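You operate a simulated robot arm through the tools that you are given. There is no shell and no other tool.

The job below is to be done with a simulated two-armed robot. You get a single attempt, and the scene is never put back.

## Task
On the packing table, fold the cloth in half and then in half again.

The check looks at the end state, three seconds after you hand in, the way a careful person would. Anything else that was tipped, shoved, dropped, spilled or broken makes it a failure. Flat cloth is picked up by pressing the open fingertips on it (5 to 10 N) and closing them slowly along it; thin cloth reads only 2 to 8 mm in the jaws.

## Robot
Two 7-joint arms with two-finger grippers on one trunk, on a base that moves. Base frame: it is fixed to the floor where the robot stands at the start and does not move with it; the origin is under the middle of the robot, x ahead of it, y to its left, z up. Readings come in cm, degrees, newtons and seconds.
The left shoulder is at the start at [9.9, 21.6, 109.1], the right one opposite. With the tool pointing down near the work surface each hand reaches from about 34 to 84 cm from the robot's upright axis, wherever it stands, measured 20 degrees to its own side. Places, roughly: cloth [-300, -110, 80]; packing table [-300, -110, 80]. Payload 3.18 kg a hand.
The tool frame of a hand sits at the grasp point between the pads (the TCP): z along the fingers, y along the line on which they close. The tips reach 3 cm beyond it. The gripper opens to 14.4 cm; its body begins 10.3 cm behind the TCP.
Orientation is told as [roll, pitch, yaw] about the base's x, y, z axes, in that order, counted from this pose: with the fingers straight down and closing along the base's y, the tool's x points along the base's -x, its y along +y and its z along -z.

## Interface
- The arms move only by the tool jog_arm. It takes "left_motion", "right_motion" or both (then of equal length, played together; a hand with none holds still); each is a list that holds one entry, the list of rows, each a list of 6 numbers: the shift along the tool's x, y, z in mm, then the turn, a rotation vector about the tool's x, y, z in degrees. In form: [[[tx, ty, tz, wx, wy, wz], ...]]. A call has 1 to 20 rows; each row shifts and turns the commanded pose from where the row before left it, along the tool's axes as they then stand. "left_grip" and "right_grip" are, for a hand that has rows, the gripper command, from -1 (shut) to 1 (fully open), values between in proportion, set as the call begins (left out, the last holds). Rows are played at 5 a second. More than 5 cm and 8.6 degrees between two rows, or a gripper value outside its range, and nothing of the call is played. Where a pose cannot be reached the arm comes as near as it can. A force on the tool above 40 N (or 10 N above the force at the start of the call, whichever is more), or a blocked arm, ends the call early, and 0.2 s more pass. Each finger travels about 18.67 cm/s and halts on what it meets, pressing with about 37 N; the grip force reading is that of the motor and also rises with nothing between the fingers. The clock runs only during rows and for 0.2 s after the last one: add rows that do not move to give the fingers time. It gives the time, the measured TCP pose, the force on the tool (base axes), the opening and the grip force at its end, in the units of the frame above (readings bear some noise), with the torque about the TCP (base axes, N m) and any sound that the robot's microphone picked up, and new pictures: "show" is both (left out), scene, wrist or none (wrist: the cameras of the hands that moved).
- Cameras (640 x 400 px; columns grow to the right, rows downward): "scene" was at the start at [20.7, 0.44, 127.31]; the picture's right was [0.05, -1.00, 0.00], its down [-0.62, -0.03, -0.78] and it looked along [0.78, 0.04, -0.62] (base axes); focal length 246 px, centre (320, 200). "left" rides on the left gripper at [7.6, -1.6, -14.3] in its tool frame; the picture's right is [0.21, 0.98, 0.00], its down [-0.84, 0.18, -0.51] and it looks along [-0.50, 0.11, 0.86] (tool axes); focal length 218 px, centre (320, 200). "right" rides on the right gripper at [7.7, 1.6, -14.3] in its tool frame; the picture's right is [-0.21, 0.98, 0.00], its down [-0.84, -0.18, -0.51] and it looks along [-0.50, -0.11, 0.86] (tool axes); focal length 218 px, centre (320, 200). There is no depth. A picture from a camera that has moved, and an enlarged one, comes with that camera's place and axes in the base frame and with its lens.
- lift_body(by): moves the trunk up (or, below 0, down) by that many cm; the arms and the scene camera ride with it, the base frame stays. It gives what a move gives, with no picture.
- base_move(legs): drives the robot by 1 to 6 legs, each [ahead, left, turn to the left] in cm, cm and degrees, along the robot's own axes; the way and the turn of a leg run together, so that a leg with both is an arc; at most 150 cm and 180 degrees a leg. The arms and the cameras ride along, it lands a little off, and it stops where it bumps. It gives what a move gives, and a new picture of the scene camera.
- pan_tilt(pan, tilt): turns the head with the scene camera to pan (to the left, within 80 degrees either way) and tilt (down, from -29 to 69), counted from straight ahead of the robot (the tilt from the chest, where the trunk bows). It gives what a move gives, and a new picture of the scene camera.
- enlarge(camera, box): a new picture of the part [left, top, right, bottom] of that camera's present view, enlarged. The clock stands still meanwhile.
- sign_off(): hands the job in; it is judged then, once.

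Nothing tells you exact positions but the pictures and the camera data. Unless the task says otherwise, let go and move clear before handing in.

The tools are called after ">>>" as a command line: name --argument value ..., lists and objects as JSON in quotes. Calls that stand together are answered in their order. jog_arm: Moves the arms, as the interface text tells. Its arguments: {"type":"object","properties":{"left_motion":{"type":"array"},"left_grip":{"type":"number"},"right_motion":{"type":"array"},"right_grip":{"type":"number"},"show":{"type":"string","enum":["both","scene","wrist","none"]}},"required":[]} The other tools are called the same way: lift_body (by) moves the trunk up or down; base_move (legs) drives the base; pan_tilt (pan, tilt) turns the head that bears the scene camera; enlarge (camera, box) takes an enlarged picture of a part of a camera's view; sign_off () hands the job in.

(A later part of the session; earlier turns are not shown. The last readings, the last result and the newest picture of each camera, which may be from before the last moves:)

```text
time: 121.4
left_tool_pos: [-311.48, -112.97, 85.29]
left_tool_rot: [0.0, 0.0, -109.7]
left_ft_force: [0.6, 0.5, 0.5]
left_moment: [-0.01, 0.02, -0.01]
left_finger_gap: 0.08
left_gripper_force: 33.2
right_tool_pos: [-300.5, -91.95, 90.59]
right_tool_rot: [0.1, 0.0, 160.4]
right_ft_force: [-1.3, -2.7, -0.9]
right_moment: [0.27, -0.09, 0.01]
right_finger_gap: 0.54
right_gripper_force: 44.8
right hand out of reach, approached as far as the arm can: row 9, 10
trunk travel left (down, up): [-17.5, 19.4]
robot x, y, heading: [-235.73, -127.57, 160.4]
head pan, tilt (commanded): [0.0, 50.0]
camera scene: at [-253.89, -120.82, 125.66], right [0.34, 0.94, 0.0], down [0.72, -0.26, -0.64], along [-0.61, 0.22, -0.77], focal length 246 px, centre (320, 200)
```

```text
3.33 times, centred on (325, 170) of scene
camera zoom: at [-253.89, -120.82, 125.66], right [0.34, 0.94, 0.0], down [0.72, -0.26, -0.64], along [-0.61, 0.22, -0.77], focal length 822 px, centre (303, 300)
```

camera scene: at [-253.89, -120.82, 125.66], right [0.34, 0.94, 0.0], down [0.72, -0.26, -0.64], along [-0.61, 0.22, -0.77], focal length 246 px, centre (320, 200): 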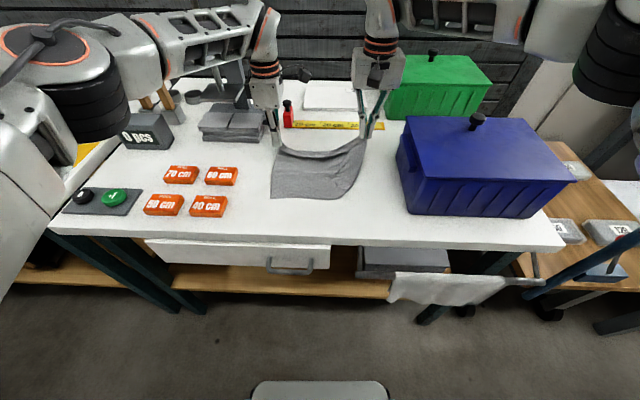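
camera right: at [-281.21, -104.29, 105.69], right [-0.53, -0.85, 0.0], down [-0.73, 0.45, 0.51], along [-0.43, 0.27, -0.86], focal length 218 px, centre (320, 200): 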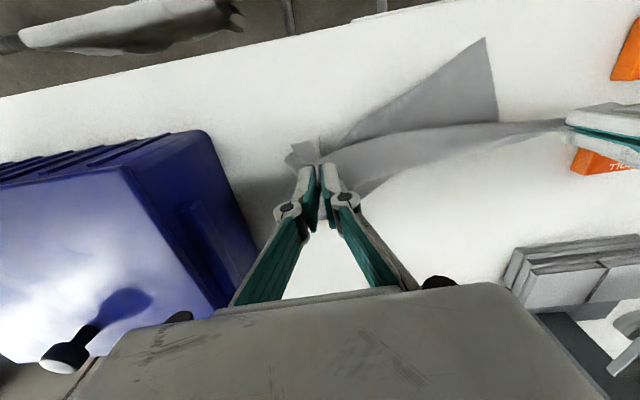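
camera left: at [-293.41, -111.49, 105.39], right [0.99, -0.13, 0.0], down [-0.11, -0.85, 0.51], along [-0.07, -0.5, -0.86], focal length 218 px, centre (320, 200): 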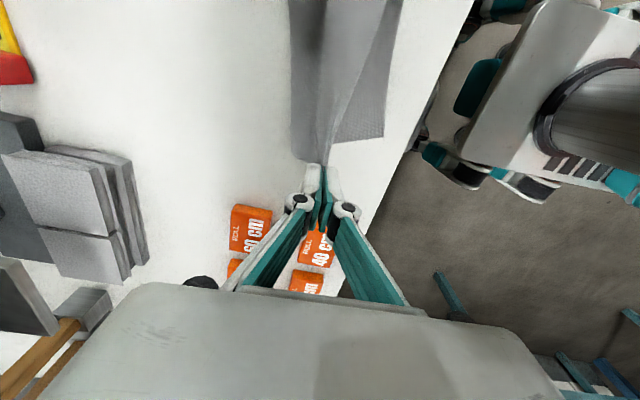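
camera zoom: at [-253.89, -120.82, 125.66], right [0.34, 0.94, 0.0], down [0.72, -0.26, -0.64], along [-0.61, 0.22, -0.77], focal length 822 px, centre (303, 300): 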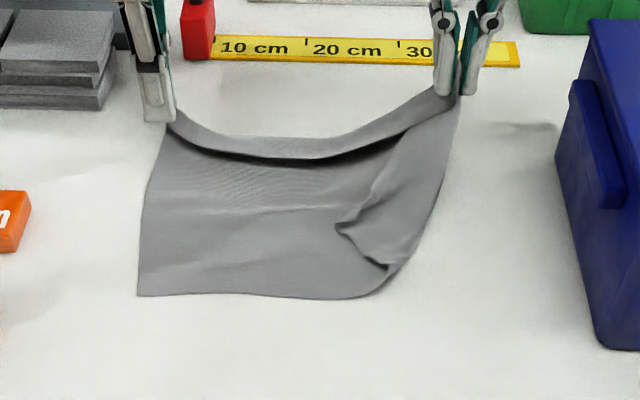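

The far edge is now between both hands, but the near-right corner lies folded over. I'll lift the whole cloth by the far edge so it hangs and everything unfolds by gravity.

>>> jog_arm --left_motion '[[[0, 5, -22, 0, 0, 0], [0, 8, -22, 0, 0, 0], [0, 10, -22, 0, 0, 0], [0, 10, -22, 0, 0, 0], [-2, 10, -22, 0, 0, 0], [-2, 10, -22, 0, 0, 0], [-2, 10, -22, 0, 0, 0], [-2, 10, -22, 0, 0, 0], [-2, 10, -22, 0, 0, 0], [0, 10, -22, 0, 0, 0], [0, 0, 0, 0, 0, 0], [0, 0, 0, 0, 0, 0]]]' --right_motion '[[[4, -1, -17, 0, 0, 0], [5, -1, -17, 0, 0, 0], [7, -1, -17, 0, 0, 0], [7, -2, -17, 0, 0, 0], [7, -2, -17, 0, 0, 0], [7, -2, -17, 0, 0, 0], [7, -2, -17, 0, 0, 0], [7, -2, -17, 0, 0, 0], [7, -1, -17, 0, 0, 0], [7, 0, -17, 0, 0, 0], [0, 0, 0, 0, 0, 0], [0, 0, 0, 0, 0, 0]]]' --show "both"

>>> enlarge --camera "scene" --box '[220, 60, 430, 230]'

```text
time: 124.0
left_tool_pos: [-303.23, -117.11, 107.52]
left_tool_rot: [0.0, 0.0, -109.7]
left_ft_force: [0.5, 0.3, 0.8]
left_moment: [0.02, -0.05, -0.03]
left_finger_gap: 0.08
left_gripper_force: 32.8
right_tool_pos: [-294.11, -91.81, 104.77]
right_tool_rot: [0.0, 0.0, 160.4]
right_ft_force: [1.1, 0.2, -0.2]
right_moment: [0.07, 0.04, -0.03]
right_finger_gap: 0.48
right_gripper_force: 45.4
right hand out of reach, approached as far as the arm can: row 8, 9, 10
trunk travel left (down, up): [-17.5, 19.4]
robot x, y, heading: [-235.79, -127.1, 160.6]
head pan, tilt (commanded): [0.0, 50.0]
camera scene: at [-253.89, -120.81, 125.65], right [0.34, 0.94, 0.0], down [0.72, -0.26, -0.64], along [-0.61, 0.22, -0.77], focal length 246 px, centre (320, 200)
camera right: at [-287.53, -96.03, 119.17], right [-0.53, -0.85, 0.0], down [-0.73, 0.45, 0.51], along [-0.43, 0.27, -0.86], focal length 218 px, centre (320, 200)
camera left: at [-302.17, -109.54, 121.81], right [0.99, -0.13, 0.0], down [-0.11, -0.85, 0.51], along [-0.07, -0.5, -0.86], focal length 218 px, centre (320, 200)
```

scene: 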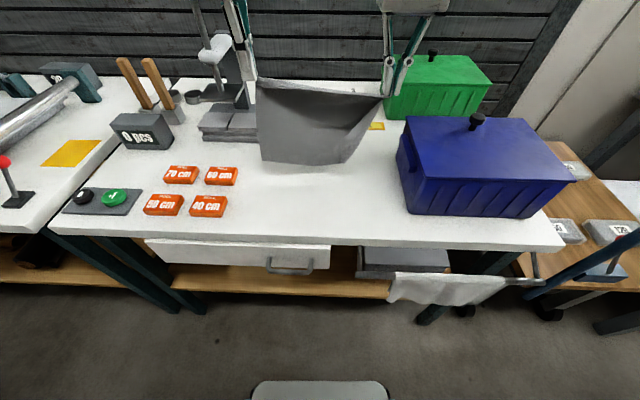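
right: 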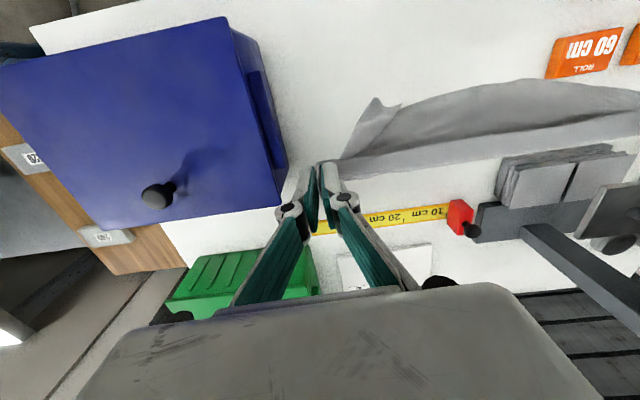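
left: 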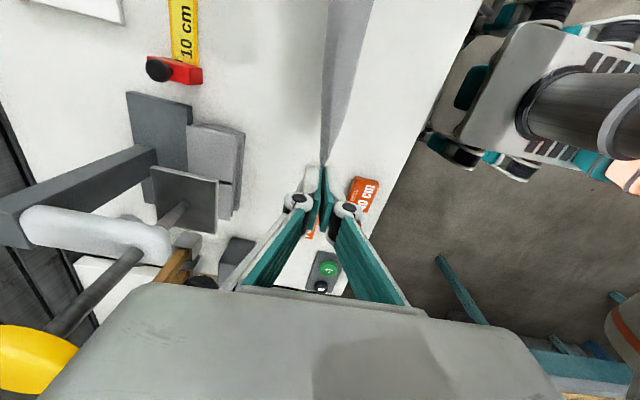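

```text
2.35 times, centred on (325, 145) of scene
camera zoom: at [-253.89, -120.81, 125.65], right [0.34, 0.94, 0.0], down [0.72, -0.26, -0.64], along [-0.61, 0.22, -0.77], focal length 580 px, centre (308, 329)
```

zoom: 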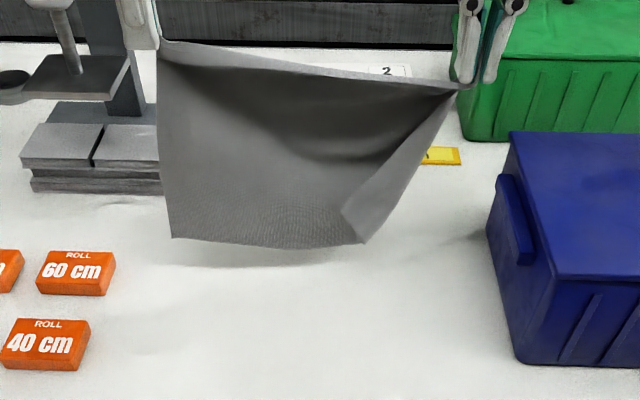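

Hanging, the left side is clean, but the right side is folded because the right jaw's pinch plane points at me. I'll back both hands a little and turn the right hand 90° so that the right edge swings outward.

>>> jog_arm --left_motion '[[[0, 12, 5, 0, 0, 0], [0, 12, 5, 0, 0, 0], [0, 12, 5, 0, 0, 0], [0, 12, 5, 0, 0, 0], [0, 12, 5, 0, 0, 0], [0, 0, 0, 0, 0, 0], [0, 0, 0, 0, 0, 0], [0, 0, 0, 0, 0, 0], [0, 0, 0, 0, 0, 0], [0, 0, 0, 0, 0, 0], [0, 0, 0, 0, 0, 0], [0, 0, 0, 0, 0, 0], [0, 0, 0, 0, 0, 0], [0, 0, 0, 0, 0, 0], [0, 0, 0, 0, 0, 0], [0, 0, 0, 0, 0, 0], [0, 0, 0, 0, 0, 0]]]' --right_motion '[[[12, 0, 0, 0, 0, 0], [12, 0, 0, 0, 0, 0], [12, 0, 0, 0, 0, 0], [12, 0, 0, 0, 0, 0], [12, 0, 0, 0, 0, 0], [0, 0, 0, 0, 0, -8], [0, 0, 0, 0, 0, -8], [0, 0, 0, 0, 0, -8], [0, 0, 0, 0, 0, -8], [0, 0, 0, 0, 0, -8], [0, 0, 0, 0, 0, -8], [0, 0, 0, 0, 0, -8], [0, 0, 0, 0, 0, -8], [0, 0, 0, 0, 0, -8], [0, 0, 0, 0, 0, -8], [0, 0, 0, 0, 0, -8], [0, 0, 0, 0, 0, 0]]]' --show "scene"

>>> enlarge --camera "scene" --box '[220, 60, 430, 230]'

```text
time: 127.6
left_tool_pos: [-297.53, -119.1, 104.8]
left_tool_rot: [0.0, 0.0, -109.7]
left_ft_force: [0.5, 0.1, -0.6]
left_moment: [0.0, 0.01, -0.04]
left_finger_gap: 0.08
left_gripper_force: 32.8
right_tool_pos: [-288.59, -93.79, 104.83]
right_tool_rot: [0.1, 0.0, 168.4]
right_ft_force: [1.0, 0.8, -2.5]
right_moment: [0.02, -0.04, -0.01]
right_finger_gap: 0.49
right_gripper_force: 39.0
right hand out of reach, approached as far as the arm can: row 7, 8, 9, 10, 11, 12, 13, 14, 15, 16
trunk travel left (down, up): [-17.5, 19.4]
robot x, y, heading: [-235.74, -127.74, 160.2]
head pan, tilt (commanded): [0.0, 50.0]
camera scene: at [-253.93, -120.79, 125.64], right [0.34, 0.94, 0.0], down [0.72, -0.26, -0.64], along [-0.61, 0.22, -0.77], focal length 246 px, centre (320, 200)
```

scene: 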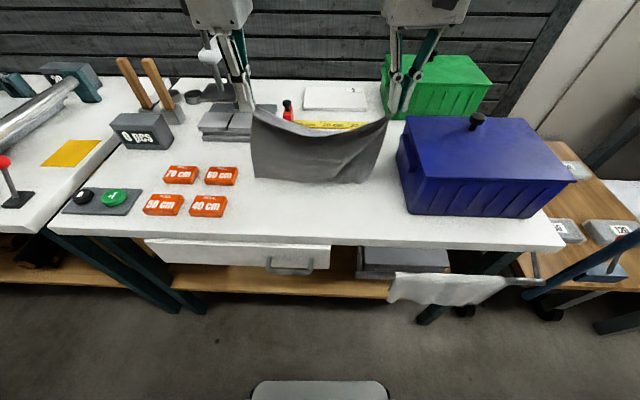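

```text
2.35 times, centred on (325, 145) of scene
camera zoom: at [-253.93, -120.79, 125.64], right [0.34, 0.94, 0.0], down [0.72, -0.26, -0.64], along [-0.61, 0.22, -0.77], focal length 580 px, centre (308, 329)
```

zoom: 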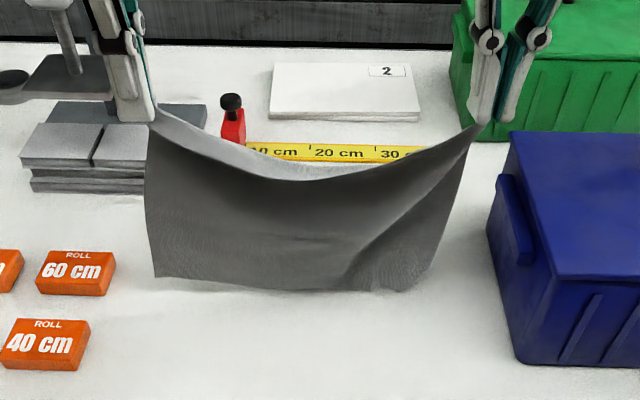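

The right hand's turn is limited, but the flap has nearly fallen open by itself. I'll turn the right hand back a step to check how its commanded pose stands.

>>> jog_arm --right_motion '[[[0, 0, 0, 0, 0, 8], [0, 0, 0, 0, 0, 0]]]' --show "none"

>>> enlarge --camera "scene" --box '[220, 60, 430, 230]'

```text
time: 128.2
left_tool_pos: [-297.45, -119.11, 104.77]
left_tool_rot: [0.1, 0.0, -109.7]
left_ft_force: [-0.5, -0.1, -0.8]
left_moment: [0.0, 0.02, 0.01]
left_finger_gap: 0.07
left_gripper_force: 32.6
right_tool_pos: [-288.52, -93.87, 104.79]
right_tool_rot: [0.0, -0.1, 160.2]
right_ft_force: [0.8, -0.3, -1.0]
right_moment: [0.01, -0.02, -0.02]
right_finger_gap: 0.09
right_gripper_force: 36.3
trunk travel left (down, up): [-17.5, 19.4]
robot x, y, heading: [-236.4, -127.74, 160.3]
head pan, tilt (commanded): [0.0, 50.0]
```

```text
2.35 times, centred on (325, 145) of scene
camera zoom: at [-253.92, -120.78, 125.64], right [0.34, 0.94, 0.0], down [0.72, -0.26, -0.64], along [-0.61, 0.22, -0.77], focal length 580 px, centre (308, 329)
```

zoom: 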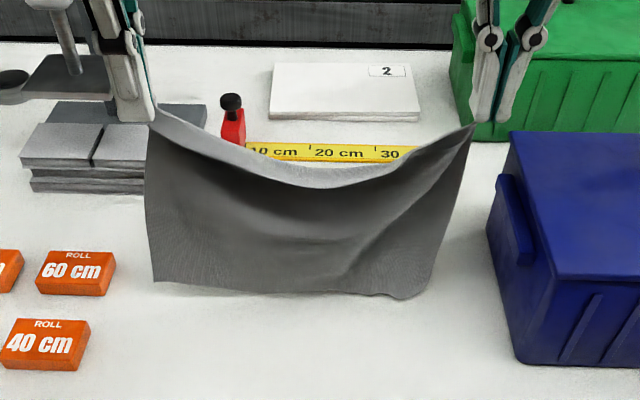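

Now the whole cloth hangs cleanly from its two far corners. I'll shift both hands toward me ~5 cm and spread them a bit, then look at where the bottom edge hangs.

>>> jog_arm --left_motion '[[[-5, 10, 0, 0, 0, 0], [-5, 10, 0, 0, 0, 0], [-5, 10, 0, 0, 0, 0], [-5, 10, 0, 0, 0, 0], [-5, 10, 0, 0, 0, 0], [0, 0, 0, 0, 0, 0], [0, 0, 0, 0, 0, 0]]]' --right_motion '[[[10, 2, 0, 0, 0, 0], [10, 2, 0, 0, 0, 0], [10, 2, 0, 0, 0, 0], [10, 2, 0, 0, 0, 0], [10, 1, 0, 0, 0, 0], [0, 0, 0, 0, 0, 0], [0, 0, 0, 0, 0, 0]]]' --show "both"

>>> enlarge --camera "scene" --box '[220, 80, 430, 250]'

```text
time: 129.8
left_tool_pos: [-293.66, -123.26, 104.61]
left_tool_rot: [0.1, 0.0, -109.8]
left_ft_force: [0.2, 0.7, 0.2]
left_moment: [0.0, -0.02, -0.01]
left_finger_gap: 0.09
left_gripper_force: 32.6
right_tool_pos: [-284.14, -96.35, 104.87]
right_tool_rot: [0.0, 0.1, 160.3]
right_ft_force: [-0.5, 0.0, -0.1]
right_moment: [0.01, -0.05, 0.01]
right_finger_gap: 0.09
right_gripper_force: 34.5
trunk travel left (down, up): [-17.5, 19.4]
robot x, y, heading: [-235.7, -127.42, 160.4]
head pan, tilt (commanded): [0.0, 50.0]
camera scene: at [-253.92, -120.8, 125.65], right [0.34, 0.94, 0.0], down [0.72, -0.26, -0.64], along [-0.61, 0.22, -0.77], focal length 246 px, centre (320, 200)
camera right: at [-277.44, -100.53, 119.21], right [-0.53, -0.85, 0.0], down [-0.73, 0.45, 0.51], along [-0.43, 0.27, -0.86], focal length 218 px, centre (320, 200)
camera left: at [-292.59, -115.54, 119.01], right [0.99, -0.13, 0.0], down [-0.11, -0.85, 0.51], along [-0.07, -0.5, -0.86], focal length 218 px, centre (320, 200)
```

scene: 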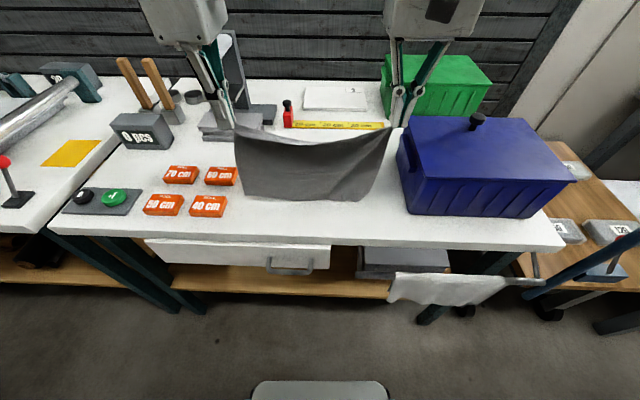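
right: 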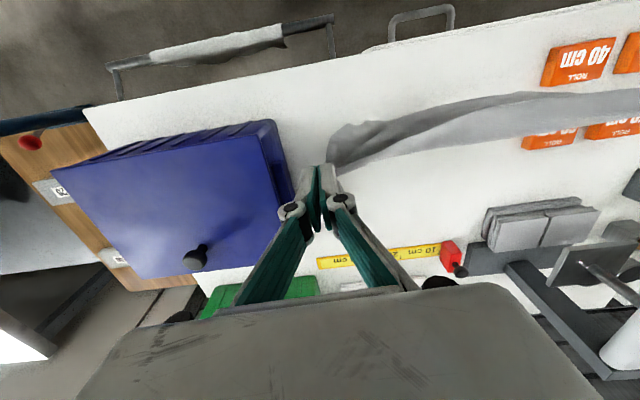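
left: 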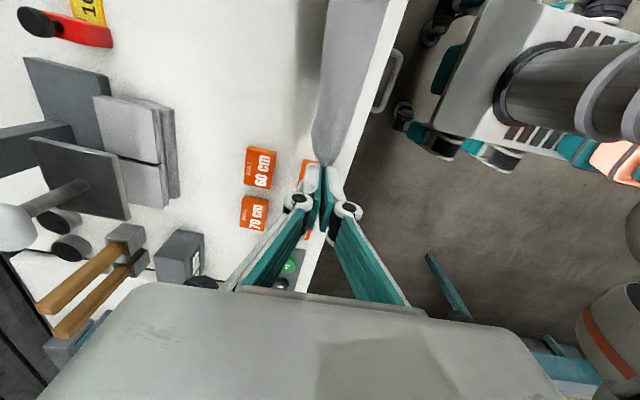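

```text
2.35 times, centred on (325, 165) of scene
camera zoom: at [-253.92, -120.8, 125.65], right [0.34, 0.94, 0.0], down [0.72, -0.26, -0.64], along [-0.61, 0.22, -0.77], focal length 580 px, centre (308, 282)
```

zoom: 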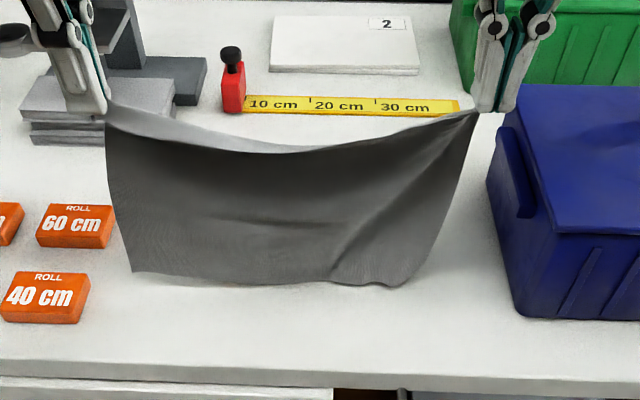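

The cloth hangs nearly square with its bottom edge just touching the table at f≈38. I'll lay the lower half by moving both hands forward and down together.

>>> jog_arm --left_motion '[[[-1, -10, 13.5, 0, 0, 0], [-1, -14, 13.5, 0, 0, 0], [-1, -14, 13.5, 0, 0, 0], [-1, -14, 13.5, 0, 0, 0], [-1, -14, 13.5, 0, 0, 0], [-1, -14, 13.5, 0, 0, 0], [0, -14, 13.5, 0, 0, 0], [0, -14, 13.5, 0, 0, 0], [0, 0, 0, 0, 0, 0]]]' --right_motion '[[[-10, 1, 13.5, 0, 0, 0], [-14, 1, 13.5, 0, 0, 0], [-14, 1, 13.5, 0, 0, 0], [-14, 1, 13.5, 0, 0, 0], [-14, 1, 13.5, 0, 0, 0], [-14, 1, 13.5, 0, 0, 0], [-14, 0, 13.5, 0, 0, 0], [-14, 0, 13.5, 0, 0, 0], [0, 0, 0, 0, 0, 0]]]' --show "scene"

>>> enlarge --camera "scene" --box '[220, 80, 430, 250]'

```text
time: 131.8
left_tool_pos: [-303.92, -120.01, 94.0]
left_tool_rot: [-0.1, 0.0, -109.7]
left_ft_force: [-0.4, -0.6, 0.6]
left_moment: [0.01, 0.03, -0.01]
left_finger_gap: 0.07
left_gripper_force: 32.8
right_tool_pos: [-294.49, -93.26, 93.99]
right_tool_rot: [0.0, 0.0, 160.3]
right_ft_force: [-0.1, -0.4, 0.1]
right_moment: [0.02, 0.0, 0.03]
right_finger_gap: 0.11
right_gripper_force: 36.6
trunk travel left (down, up): [-17.5, 19.4]
robot x, y, heading: [-236.0, -127.03, 160.2]
head pan, tilt (commanded): [0.0, 50.0]
camera scene: at [-253.85, -120.82, 125.68], right [0.34, 0.94, 0.0], down [0.72, -0.26, -0.64], along [-0.61, 0.22, -0.77], focal length 246 px, centre (320, 200)
```

scene: 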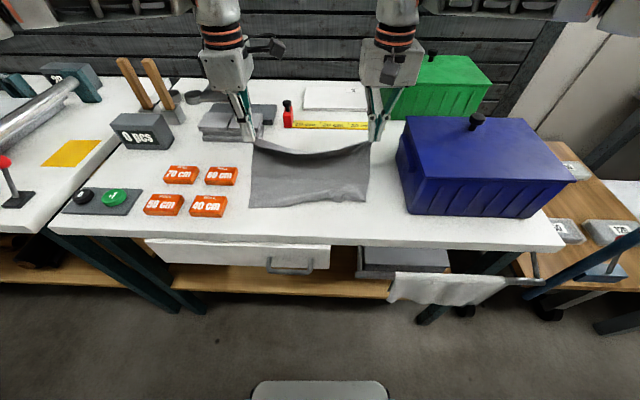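

```text
2.35 times, centred on (325, 165) of scene
camera zoom: at [-253.85, -120.82, 125.68], right [0.34, 0.94, 0.0], down [0.72, -0.26, -0.64], along [-0.61, 0.22, -0.77], focal length 580 px, centre (308, 282)
```

zoom: 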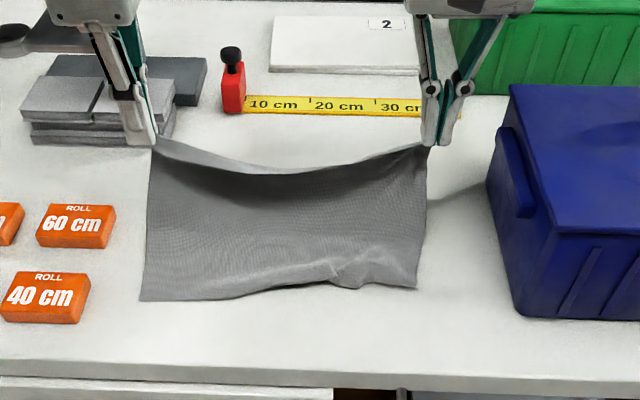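

The lower half lies on the table and the crease zone is at my hands. Now I fold the upper half back over toward me along an arc, keeping the sides lined up.

>>> jog_arm --left_motion '[[[1, 20, 2, 0, 0, 0], [1, 20.5, 5, 0, 0, 0], [1, 18.5, 8, 0, 0, 0], [1, 17.5, 11, 0, 0, 0], [1, 12.5, 12, 0, 0, 0], [1, 10, 13, 0, 0, 0], [1, 7, 13, 0, 0, 0], [1, 5, 13, 0, 0, 0], [0, 0, 0, 0, 0, 0]]]' --right_motion '[[[19, 1, 2, 0, 0, 0], [19, 1, 5, 0, 0, 0], [17, 1, 8, 0, 0, 0], [16, 1, 11, 0, 0, 0], [11, 1, 12, 0, 0, 0], [9, 1, 13, 0, 0, 0], [6, 1, 13, 0, 0, 0], [4, 0, 13, 0, 0, 0], [0, 0, 0, 0, 0, 0]]]' --show "both"

>>> enlarge --camera "scene" --box '[220, 100, 430, 250]'

```text
time: 133.8
left_tool_pos: [-293.22, -123.03, 86.13]
left_tool_rot: [0.0, 0.0, -109.8]
left_ft_force: [1.0, 0.3, -0.2]
left_moment: [-0.02, 0.01, 0.05]
left_finger_gap: 0.08
left_gripper_force: 33.4
right_tool_pos: [-285.26, -97.25, 86.1]
right_tool_rot: [0.1, -0.1, 160.3]
right_ft_force: [0.9, 1.1, -0.2]
right_moment: [0.01, 0.04, -0.03]
right_finger_gap: 0.17
right_gripper_force: 35.2
trunk travel left (down, up): [-17.5, 19.4]
robot x, y, heading: [-236.04, -127.48, 160.5]
head pan, tilt (commanded): [0.0, 50.0]
camera scene: at [-253.89, -120.8, 125.66], right [0.34, 0.94, 0.0], down [0.72, -0.26, -0.64], along [-0.61, 0.22, -0.77], focal length 246 px, centre (320, 200)
camera right: at [-278.5, -101.55, 100.57], right [-0.53, -0.85, 0.0], down [-0.73, 0.45, 0.51], along [-0.43, 0.27, -0.86], focal length 218 px, centre (320, 200)
camera left: at [-292.28, -115.41, 100.53], right [0.99, -0.13, 0.0], down [-0.11, -0.85, 0.51], along [-0.07, -0.5, -0.86], focal length 218 px, centre (320, 200)
```

scene: 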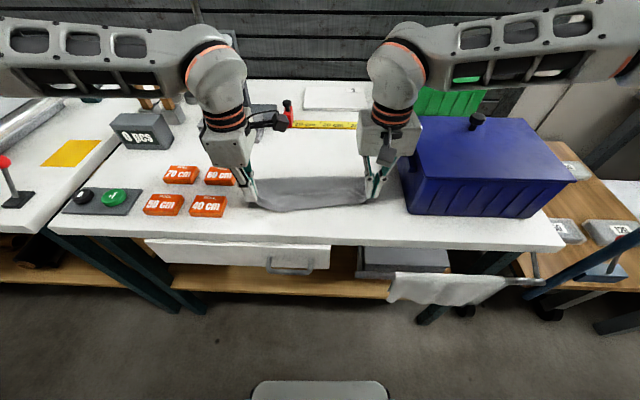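
right: 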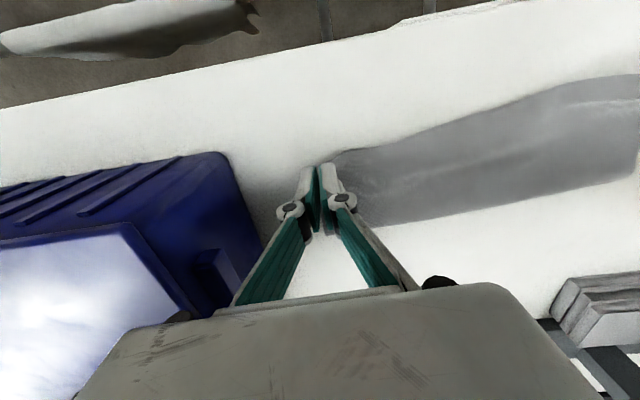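
left: 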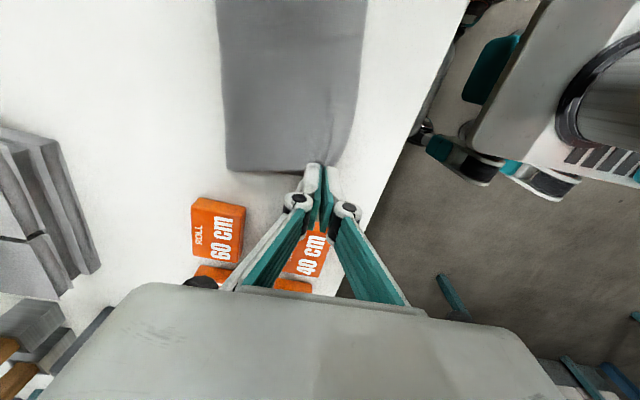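

```text
2.67 times, centred on (325, 175) of scene
camera zoom: at [-253.89, -120.8, 125.66], right [0.34, 0.94, 0.0], down [0.72, -0.26, -0.64], along [-0.61, 0.22, -0.77], focal length 657 px, centre (307, 267)
```

zoom: 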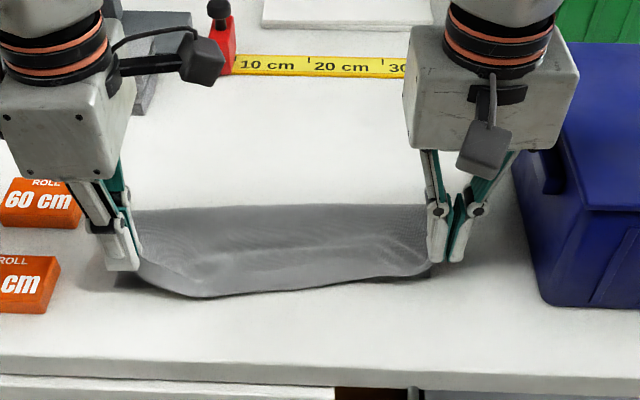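

>>> enlarge --camera "scene" --box '[250, 165, 390, 235]'

>>> enlarge --camera "left" --box '[200, 0, 420, 200]'

>>> enlarge --camera "right" --box '[260, 90, 480, 250]'

```text
4.57 times, centred on (320, 200) of scene
camera zoom: at [-253.89, -120.8, 125.66], right [0.34, 0.94, 0.0], down [0.72, -0.26, -0.64], along [-0.61, 0.22, -0.77], focal length 1127 px, centre (320, 200)
```

zoom: 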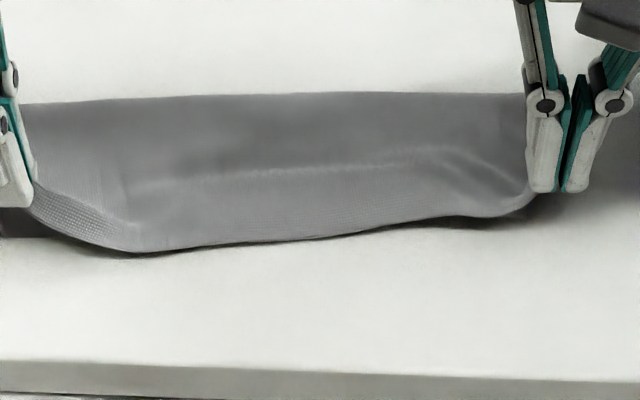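

```text
2.00 times, centred on (310, 100) of left
camera zoom: at [-292.28, -115.41, 100.53], right [0.99, -0.13, 0.0], down [-0.11, -0.85, 0.51], along [-0.07, -0.5, -0.86], focal length 436 px, centre (340, 400)
```

zoom: 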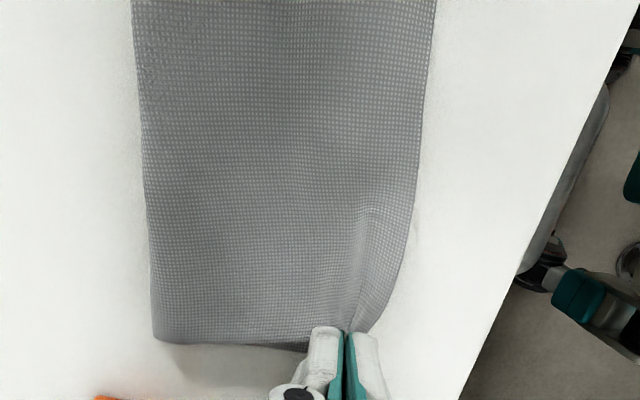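

```text
2.50 times, centred on (370, 170) of right
camera zoom: at [-278.5, -101.55, 100.57], right [-0.53, -0.85, 0.0], down [-0.73, 0.45, 0.51], along [-0.43, 0.27, -0.86], focal length 546 px, centre (195, 275)
```

zoom: 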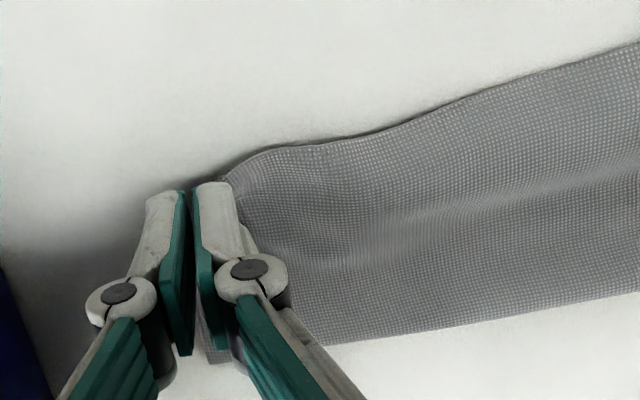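

The fold is lying neatly, slightly past the bottom edge. I'll lower the last 2.4 cm while easing forward ~1.7 cm so the edge unrolls outward and lands on the bottom edge.

>>> jog_arm --left_motion '[[[0, -5, 8, 0, 0, 0], [0, -6, 8, 0, 0, 0], [0, -6, 7, 0, 0, 0], [0, 0, 0, 0, 0, 0]]]' --right_motion '[[[-5, 0, 8, 0, 0, 0], [-6, 0, 8, 0, 0, 0], [-5, 0, 7, 0, 0, 0], [0, 0, 0, 0, 0, 0]]]' --show "none"

>>> enlarge --camera "scene" --box '[250, 165, 390, 235]'

>>> enlarge --camera "left" --box '[200, 0, 420, 200]'

>>> enlarge --camera "right" --box '[260, 90, 480, 250]'

```text
time: 134.8
left_tool_pos: [-294.85, -122.42, 83.8]
left_tool_rot: [0.0, 0.0, -109.6]
left_ft_force: [0.7, 0.3, -0.4]
left_moment: [0.03, -0.01, 0.03]
left_finger_gap: 0.07
left_gripper_force: 33.1
right_tool_pos: [-286.68, -96.95, 84.06]
right_tool_rot: [0.0, 0.0, 160.4]
right_ft_force: [-0.6, -0.4, 0.2]
right_moment: [0.0, 0.0, -0.01]
right_finger_gap: 0.0
right_gripper_force: 28.8
trunk travel left (down, up): [-17.5, 19.4]
robot x, y, heading: [-235.66, -127.22, 160.3]
head pan, tilt (commanded): [0.0, 50.0]
```

```text
4.57 times, centred on (320, 200) of scene
camera zoom: at [-253.9, -120.8, 125.65], right [0.34, 0.94, 0.0], down [0.72, -0.26, -0.64], along [-0.61, 0.22, -0.77], focal length 1127 px, centre (320, 200)
```

zoom: 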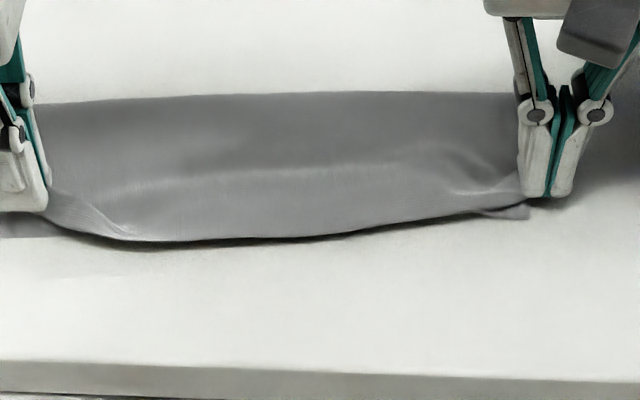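

```text
2.00 times, centred on (310, 100) of left
camera zoom: at [-293.81, -114.82, 98.19], right [0.99, -0.13, 0.0], down [-0.11, -0.85, 0.51], along [-0.07, -0.5, -0.86], focal length 436 px, centre (340, 400)
```

zoom: 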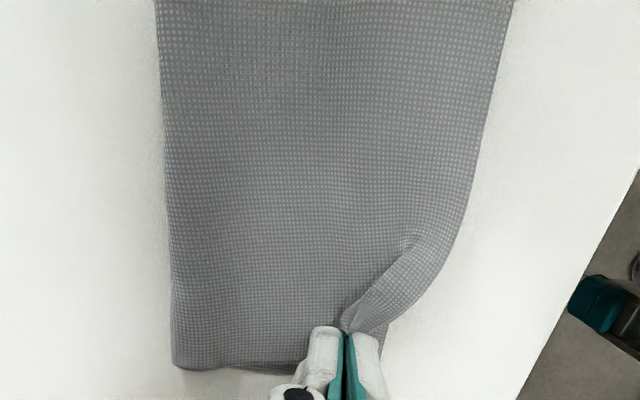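

```text
2.50 times, centred on (370, 170) of right
camera zoom: at [-280.0, -101.06, 98.31], right [-0.53, -0.85, 0.0], down [-0.73, 0.45, 0.51], along [-0.43, 0.27, -0.86], focal length 546 px, centre (195, 275)
```

zoom: 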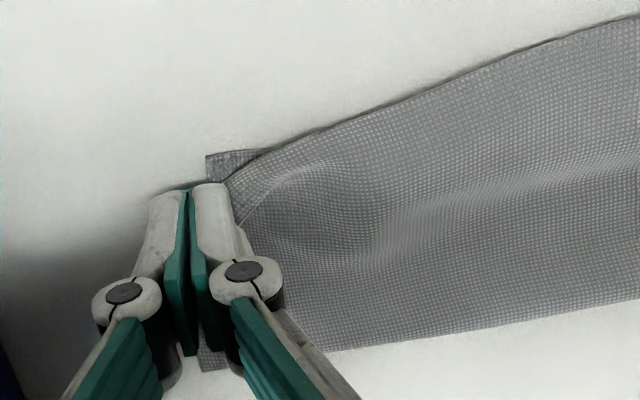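

Very neat. The right corner could come ~1 cm nearer; I'll ease the right hand 8 mm and the left 3 mm toward me while lowering the last 3–4 mm, then open the jaws.

>>> jog_arm --left_motion '[[[0, 1.5, 1.5, 0, 0, 0], [0, 1.5, 1.5, 0, 0, 0], [0, 0, 0.5, 0, 0, 0], [0, 0, 0, 0, 0, 0]]]' --right_motion '[[[4, 0, 2, 0, 0, 0], [4, 0, 2, 0, 0, 0], [0, 0, 1, 0, 0, 0], [0, 0, 0, 0, 0, 0]]]' --show "none"

>>> jog_arm --left_motion '[[[0, 0, 0, 0, 0, 0], [0, 0, 0, 0, 0, 0], [0, 0, 0, 0, 0, 0]]]' --right_motion '[[[0, 0, 0, 0, 0, 0], [0, 0, 0, 0, 0, 0], [0, 0, 0, 0, 0, 0]]]' --left_grip -0.78 --right_grip -0.78 --show "none"

>>> enlarge --camera "left" --box '[200, 0, 420, 200]'

>>> enlarge --camera "right" --box '[260, 90, 480, 250]'

```text
time: 135.8
left_tool_pos: [-294.54, -122.51, 83.49]
left_tool_rot: [0.0, 0.0, -109.8]
left_ft_force: [0.0, -0.7, 0.0]
left_moment: [0.02, 0.01, 0.0]
left_finger_gap: 0.08
left_gripper_force: 33.0
right_tool_pos: [-285.94, -97.03, 83.44]
right_tool_rot: [0.0, 0.0, 160.4]
right_ft_force: [1.0, -0.7, -1.9]
right_moment: [0.01, 0.03, -0.02]
right_finger_gap: 0.2
right_gripper_force: 35.8
trunk travel left (down, up): [-17.5, 19.4]
robot x, y, heading: [-235.73, -126.92, 160.2]
head pan, tilt (commanded): [0.0, 50.0]
```

```text
time: 136.6
left_tool_pos: [-294.6, -122.57, 83.5]
left_tool_rot: [0.0, 0.1, -109.7]
left_ft_force: [0.3, -0.1, 0.1]
left_moment: [0.02, 0.0, -0.01]
left_finger_gap: 1.59
left_gripper_force: 0.1
right_tool_pos: [-285.94, -97.15, 83.53]
right_tool_rot: [0.0, 0.0, 160.4]
right_ft_force: [0.0, 0.3, 0.3]
right_moment: [-0.01, 0.01, 0.0]
right_finger_gap: 1.58
right_gripper_force: 0.2
trunk travel left (down, up): [-17.5, 19.4]
robot x, y, heading: [-235.43, -127.64, 160.3]
head pan, tilt (commanded): [0.0, 50.0]
```

```text
2.00 times, centred on (310, 100) of left
camera zoom: at [-293.52, -114.87, 97.88], right [0.99, -0.13, 0.0], down [-0.11, -0.85, 0.51], along [-0.07, -0.5, -0.86], focal length 436 px, centre (340, 400)
```

zoom: 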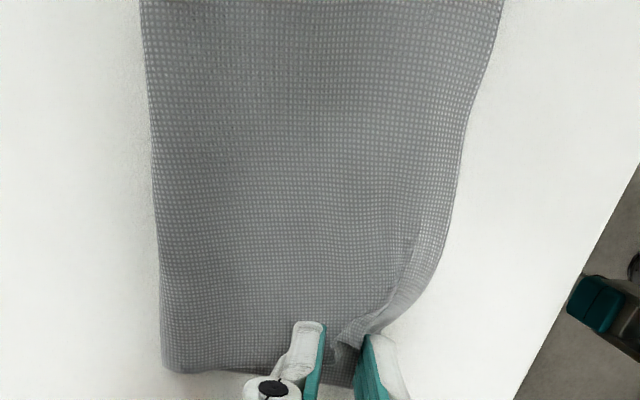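

```text
2.50 times, centred on (370, 170) of right
camera zoom: at [-279.29, -101.33, 97.81], right [-0.53, -0.85, 0.0], down [-0.73, 0.45, 0.51], along [-0.43, 0.27, -0.86], focal length 546 px, centre (195, 275)
```

zoom: 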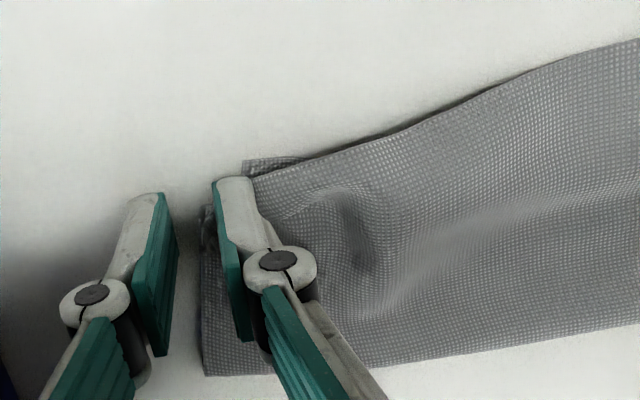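

Both released. I'll withdraw both hands straight up and aside and look at the result.

>>> jog_arm --left_motion '[[[0, 0, -10, 0, 0, 0], [0, 0, -20, 0, 0, 0], [0, 0, -30, 0, 0, 0], [0, 0, -40, 0, 0, 0], [0, 0, -40, 0, 0, 0], [-40, 20, 0, 0, 0, 0], [-40, 20, 0, 0, 0, 0]]]' --right_motion '[[[0, 0, -10, 0, 0, 0], [0, 0, -20, 0, 0, 0], [0, 0, -30, 0, 0, 0], [0, 0, -40, 0, 0, 0], [0, 0, -40, 0, 0, 0], [30, -35, 0, 0, 0, 0], [30, -35, 0, 0, 0, 0]]]' --left_grip -0.72 --right_grip -0.72 --show "scene"

>>> enlarge --camera "scene" --box '[230, 160, 400, 240]'

>>> enlarge --camera "scene" --box '[240, 180, 304, 220]'

>>> enlarge --camera "scene" --box '[325, 170, 389, 210]'

```text
time: 138.2
left_tool_pos: [-293.32, -131.5, 97.65]
left_tool_rot: [-0.1, 0.0, -109.8]
left_ft_force: [0.2, -0.2, 0.2]
left_moment: [0.03, -0.02, 0.01]
left_finger_gap: 2.02
left_gripper_force: 0.0
right_tool_pos: [-278.0, -92.54, 97.83]
right_tool_rot: [0.0, -0.1, 160.5]
right_ft_force: [-0.3, 0.5, 0.2]
right_moment: [0.0, 0.04, 0.01]
right_finger_gap: 1.99
right_gripper_force: 0.1
trunk travel left (down, up): [-17.5, 19.4]
robot x, y, heading: [-235.72, -127.39, 160.3]
head pan, tilt (commanded): [0.0, 50.0]
camera scene: at [-253.79, -120.84, 125.69], right [0.34, 0.94, 0.0], down [0.72, -0.26, -0.64], along [-0.61, 0.22, -0.77], focal length 246 px, centre (320, 200)
```

scene: 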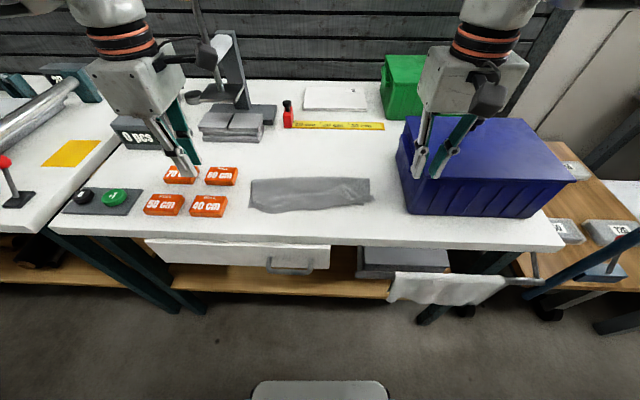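

```text
3.76 times, centred on (315, 200) of scene
camera zoom: at [-253.79, -120.84, 125.69], right [0.34, 0.94, 0.0], down [0.72, -0.26, -0.64], along [-0.61, 0.22, -0.77], focal length 928 px, centre (339, 200)
```

zoom: 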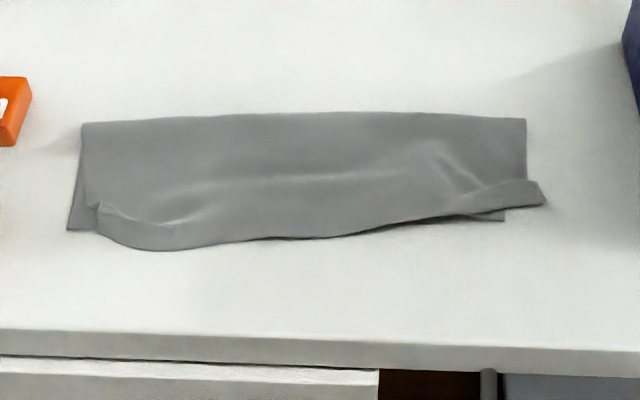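

```text
10.00 times, centred on (272, 200) of scene
camera zoom: at [-253.79, -120.84, 125.69], right [0.34, 0.94, 0.0], down [0.72, -0.26, -0.64], along [-0.61, 0.22, -0.77], focal length 2465 px, centre (800, 200)
```

zoom: 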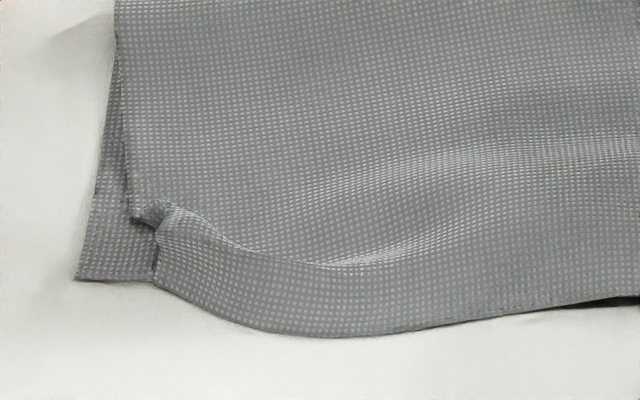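

```text
10.00 times, centred on (357, 190) of scene
camera zoom: at [-253.79, -120.84, 125.69], right [0.34, 0.94, 0.0], down [0.72, -0.26, -0.64], along [-0.61, 0.22, -0.77], focal length 2465 px, centre (-50, 300)
```

zoom: 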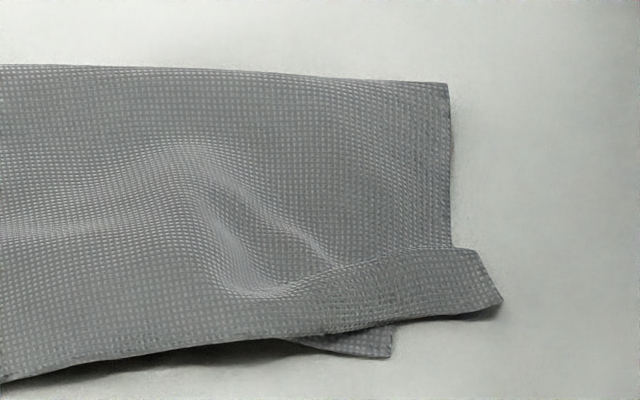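

Now the first fold is well aligned (left and right, ~10.5 cm deep, 29 cm wide), with only a small cuff at the right near corner. Next the second fold: the right hand picks both layers in the middle of the right edge and brings it over to the left edge. I move it into place.

>>> jog_arm --right_motion '[[[0, 44, 0, 0, 0, 0], [0, 44, 0, 0, 0, 0], [-31, 0, 20, 0, 0, 0], [-31, 0, 30, 0, 0, 0], [-30, 0, 30, 0, 0, 0], [0, 0, 30, 0, 0, 0], [0, 0, 15, 0, 0, 0], [0, 0, 0, 0, 0, 0]]]' --right_grip -0.58 --show "scene"

>>> enlarge --camera "right" --box '[200, 70, 420, 240]'

>>> enlarge --camera "scene" --box '[300, 120, 420, 220]'

```text
time: 140.0
left_tool_pos: [-293.41, -131.39, 97.52]
left_tool_rot: [0.0, 0.0, -109.7]
left_ft_force: [0.1, -0.6, 0.0]
left_moment: [0.0, -0.01, -0.01]
left_finger_gap: 1.99
left_gripper_force: 0.1
right_tool_pos: [-289.81, -97.58, 85.04]
right_tool_rot: [0.1, 0.0, 160.5]
right_ft_force: [0.3, -0.1, -0.2]
right_moment: [0.0, 0.01, -0.01]
right_finger_gap: 3.03
right_gripper_force: 0.1
trunk travel left (down, up): [-17.5, 19.4]
robot x, y, heading: [-235.74, -127.6, 160.4]
head pan, tilt (commanded): [0.0, 50.0]
camera scene: at [-253.91, -120.79, 125.65], right [0.34, 0.94, 0.0], down [0.72, -0.26, -0.64], along [-0.61, 0.22, -0.77], focal length 246 px, centre (320, 200)
```

scene: 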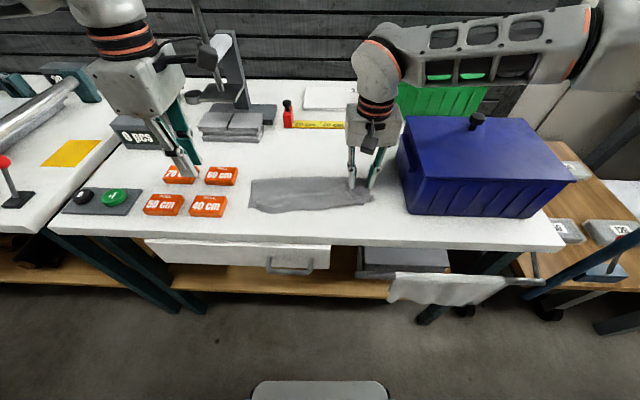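

```text
2.35 times, centred on (310, 155) of right
camera zoom: at [-283.09, -101.84, 99.42], right [-0.53, -0.85, 0.0], down [-0.73, 0.45, 0.51], along [-0.43, 0.27, -0.86], focal length 514 px, centre (344, 306)
```

zoom: 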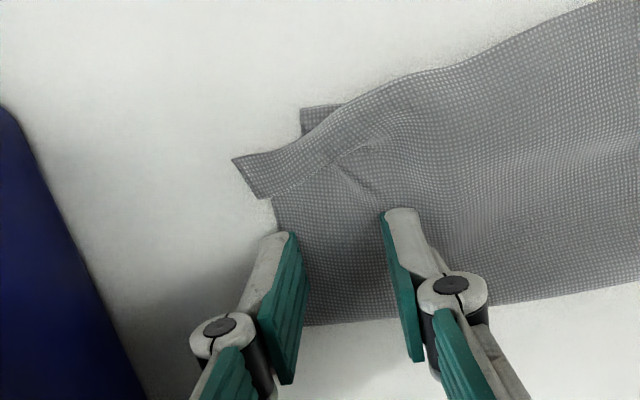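

```text
4.00 times, centred on (360, 170) of scene
camera zoom: at [-253.91, -120.79, 125.65], right [0.34, 0.94, 0.0], down [0.72, -0.26, -0.64], along [-0.61, 0.22, -0.77], focal length 986 px, centre (160, 320)
```

zoom: 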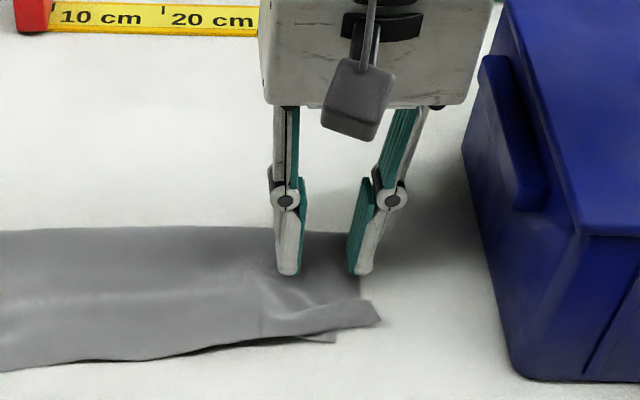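

The fingers straddle the right edge region in the middle, clear of the cuff. I'll lower to contact and close on both layers.

>>> jog_arm --right_motion '[[[0, 0, 10, 0, 0, 0], [0, 0, 8, 0, 0, 0], [0, 0, 3, 0, 0, 0], [0, 0, 0, 0, 0, 0], [0, 0, 0, 0, 0, 0]]]' --show "none"

>>> enlarge --camera "right" --box '[200, 70, 420, 240]'

```text
time: 141.2
left_tool_pos: [-293.36, -131.48, 97.54]
left_tool_rot: [-0.2, 0.0, -109.7]
left_ft_force: [0.6, 0.3, -0.3]
left_moment: [-0.01, 0.01, 0.01]
left_finger_gap: 2.01
left_gripper_force: 0.0
right_tool_pos: [-289.54, -97.62, 83.14]
right_tool_rot: [0.1, -0.2, 160.4]
right_ft_force: [-0.1, 0.2, 19.3]
right_moment: [0.05, 0.03, -0.01]
right_finger_gap: 3.02
right_gripper_force: 0.1
trunk travel left (down, up): [-17.5, 19.4]
robot x, y, heading: [-235.55, -127.18, 160.3]
head pan, tilt (commanded): [0.0, 50.0]
```

```text
2.35 times, centred on (310, 155) of right
camera zoom: at [-282.92, -101.84, 97.44], right [-0.53, -0.85, 0.0], down [-0.73, 0.45, 0.51], along [-0.44, 0.27, -0.86], focal length 514 px, centre (344, 306)
```

zoom: 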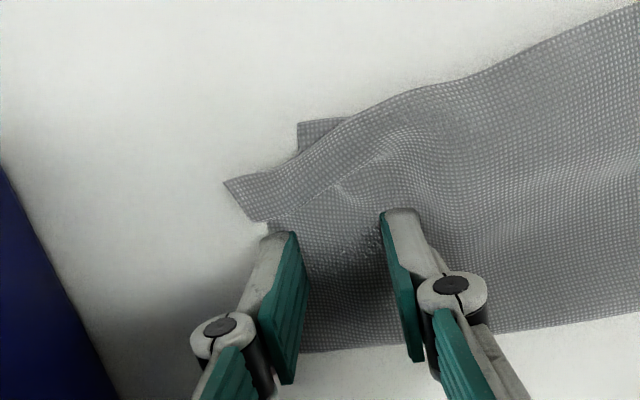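

>>> jog_arm --right_motion '[[[0, 0, -1.5, 0, 0, 0], [0, 0, 0, 0, 0, 0]]]' --right_grip -0.64 --show "none"

>>> jog_arm --right_motion '[[[0, 0, 0.3, 0, 0, 0], [0, 0, 0, 0, 0, 0]]]' --right_grip -0.7 --show "none"

>>> jog_arm --right_motion '[[[0, 0, 0.3, 0, 0, 0], [0, 0, 0, 0, 0, 0]]]' --right_grip -0.75 --show "none"

>>> enlarge --camera "right" --box '[200, 70, 420, 240]'

```text
time: 141.8
left_tool_pos: [-293.44, -131.5, 97.44]
left_tool_rot: [0.0, 0.0, -109.7]
left_ft_force: [-0.2, 1.4, -0.1]
left_moment: [-0.02, -0.02, 0.0]
left_finger_gap: 2.01
left_gripper_force: 0.0
right_tool_pos: [-289.53, -97.6, 82.92]
right_tool_rot: [0.0, -0.2, 160.4]
right_ft_force: [-1.0, -0.8, 14.5]
right_moment: [-0.07, 0.08, 0.03]
right_finger_gap: 2.57
right_gripper_force: 0.1
trunk travel left (down, up): [-17.5, 19.4]
robot x, y, heading: [-236.03, -127.12, 160.2]
head pan, tilt (commanded): [0.0, 50.0]
```

```text
time: 142.4
left_tool_pos: [-293.4, -131.46, 97.6]
left_tool_rot: [-0.1, 0.0, -109.7]
left_ft_force: [-0.1, 0.3, 0.3]
left_moment: [-0.02, -0.03, -0.01]
left_finger_gap: 1.98
left_gripper_force: 0.0
right_tool_pos: [-289.55, -97.65, 83.04]
right_tool_rot: [0.1, 0.1, 160.4]
right_ft_force: [-1.2, 0.7, 13.7]
right_moment: [-0.05, 0.05, 0.01]
right_finger_gap: 2.1
right_gripper_force: 0.1
trunk travel left (down, up): [-17.5, 19.4]
robot x, y, heading: [-235.83, -127.64, 160.2]
head pan, tilt (commanded): [0.0, 50.0]
```

```text
time: 143.0
left_tool_pos: [-293.46, -131.45, 97.48]
left_tool_rot: [-0.1, 0.0, -109.7]
left_ft_force: [-0.2, 0.9, -0.7]
left_moment: [-0.03, 0.0, -0.02]
left_finger_gap: 2.02
left_gripper_force: 0.0
right_tool_pos: [-289.53, -97.74, 82.98]
right_tool_rot: [0.0, 0.0, 160.5]
right_ft_force: [-0.3, 0.6, 14.3]
right_moment: [-0.07, 0.05, 0.0]
right_finger_gap: 1.68
right_gripper_force: 0.0
trunk travel left (down, up): [-17.5, 19.4]
robot x, y, heading: [-235.76, -127.34, 160.2]
head pan, tilt (commanded): [0.0, 50.0]
```

```text
2.35 times, centred on (310, 155) of right
camera zoom: at [-282.88, -101.9, 97.35], right [-0.53, -0.85, 0.0], down [-0.73, 0.45, 0.51], along [-0.43, 0.27, -0.86], focal length 514 px, centre (344, 306)
```

zoom: 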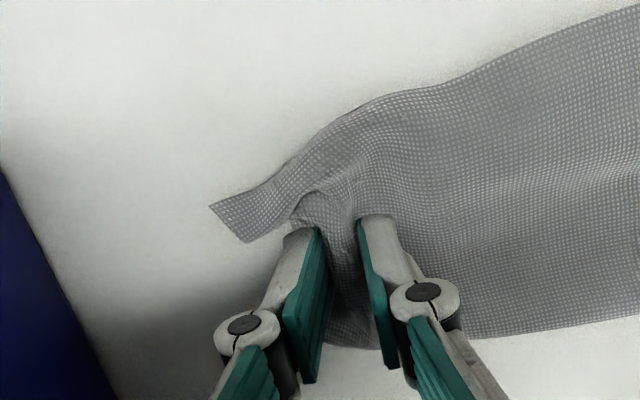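

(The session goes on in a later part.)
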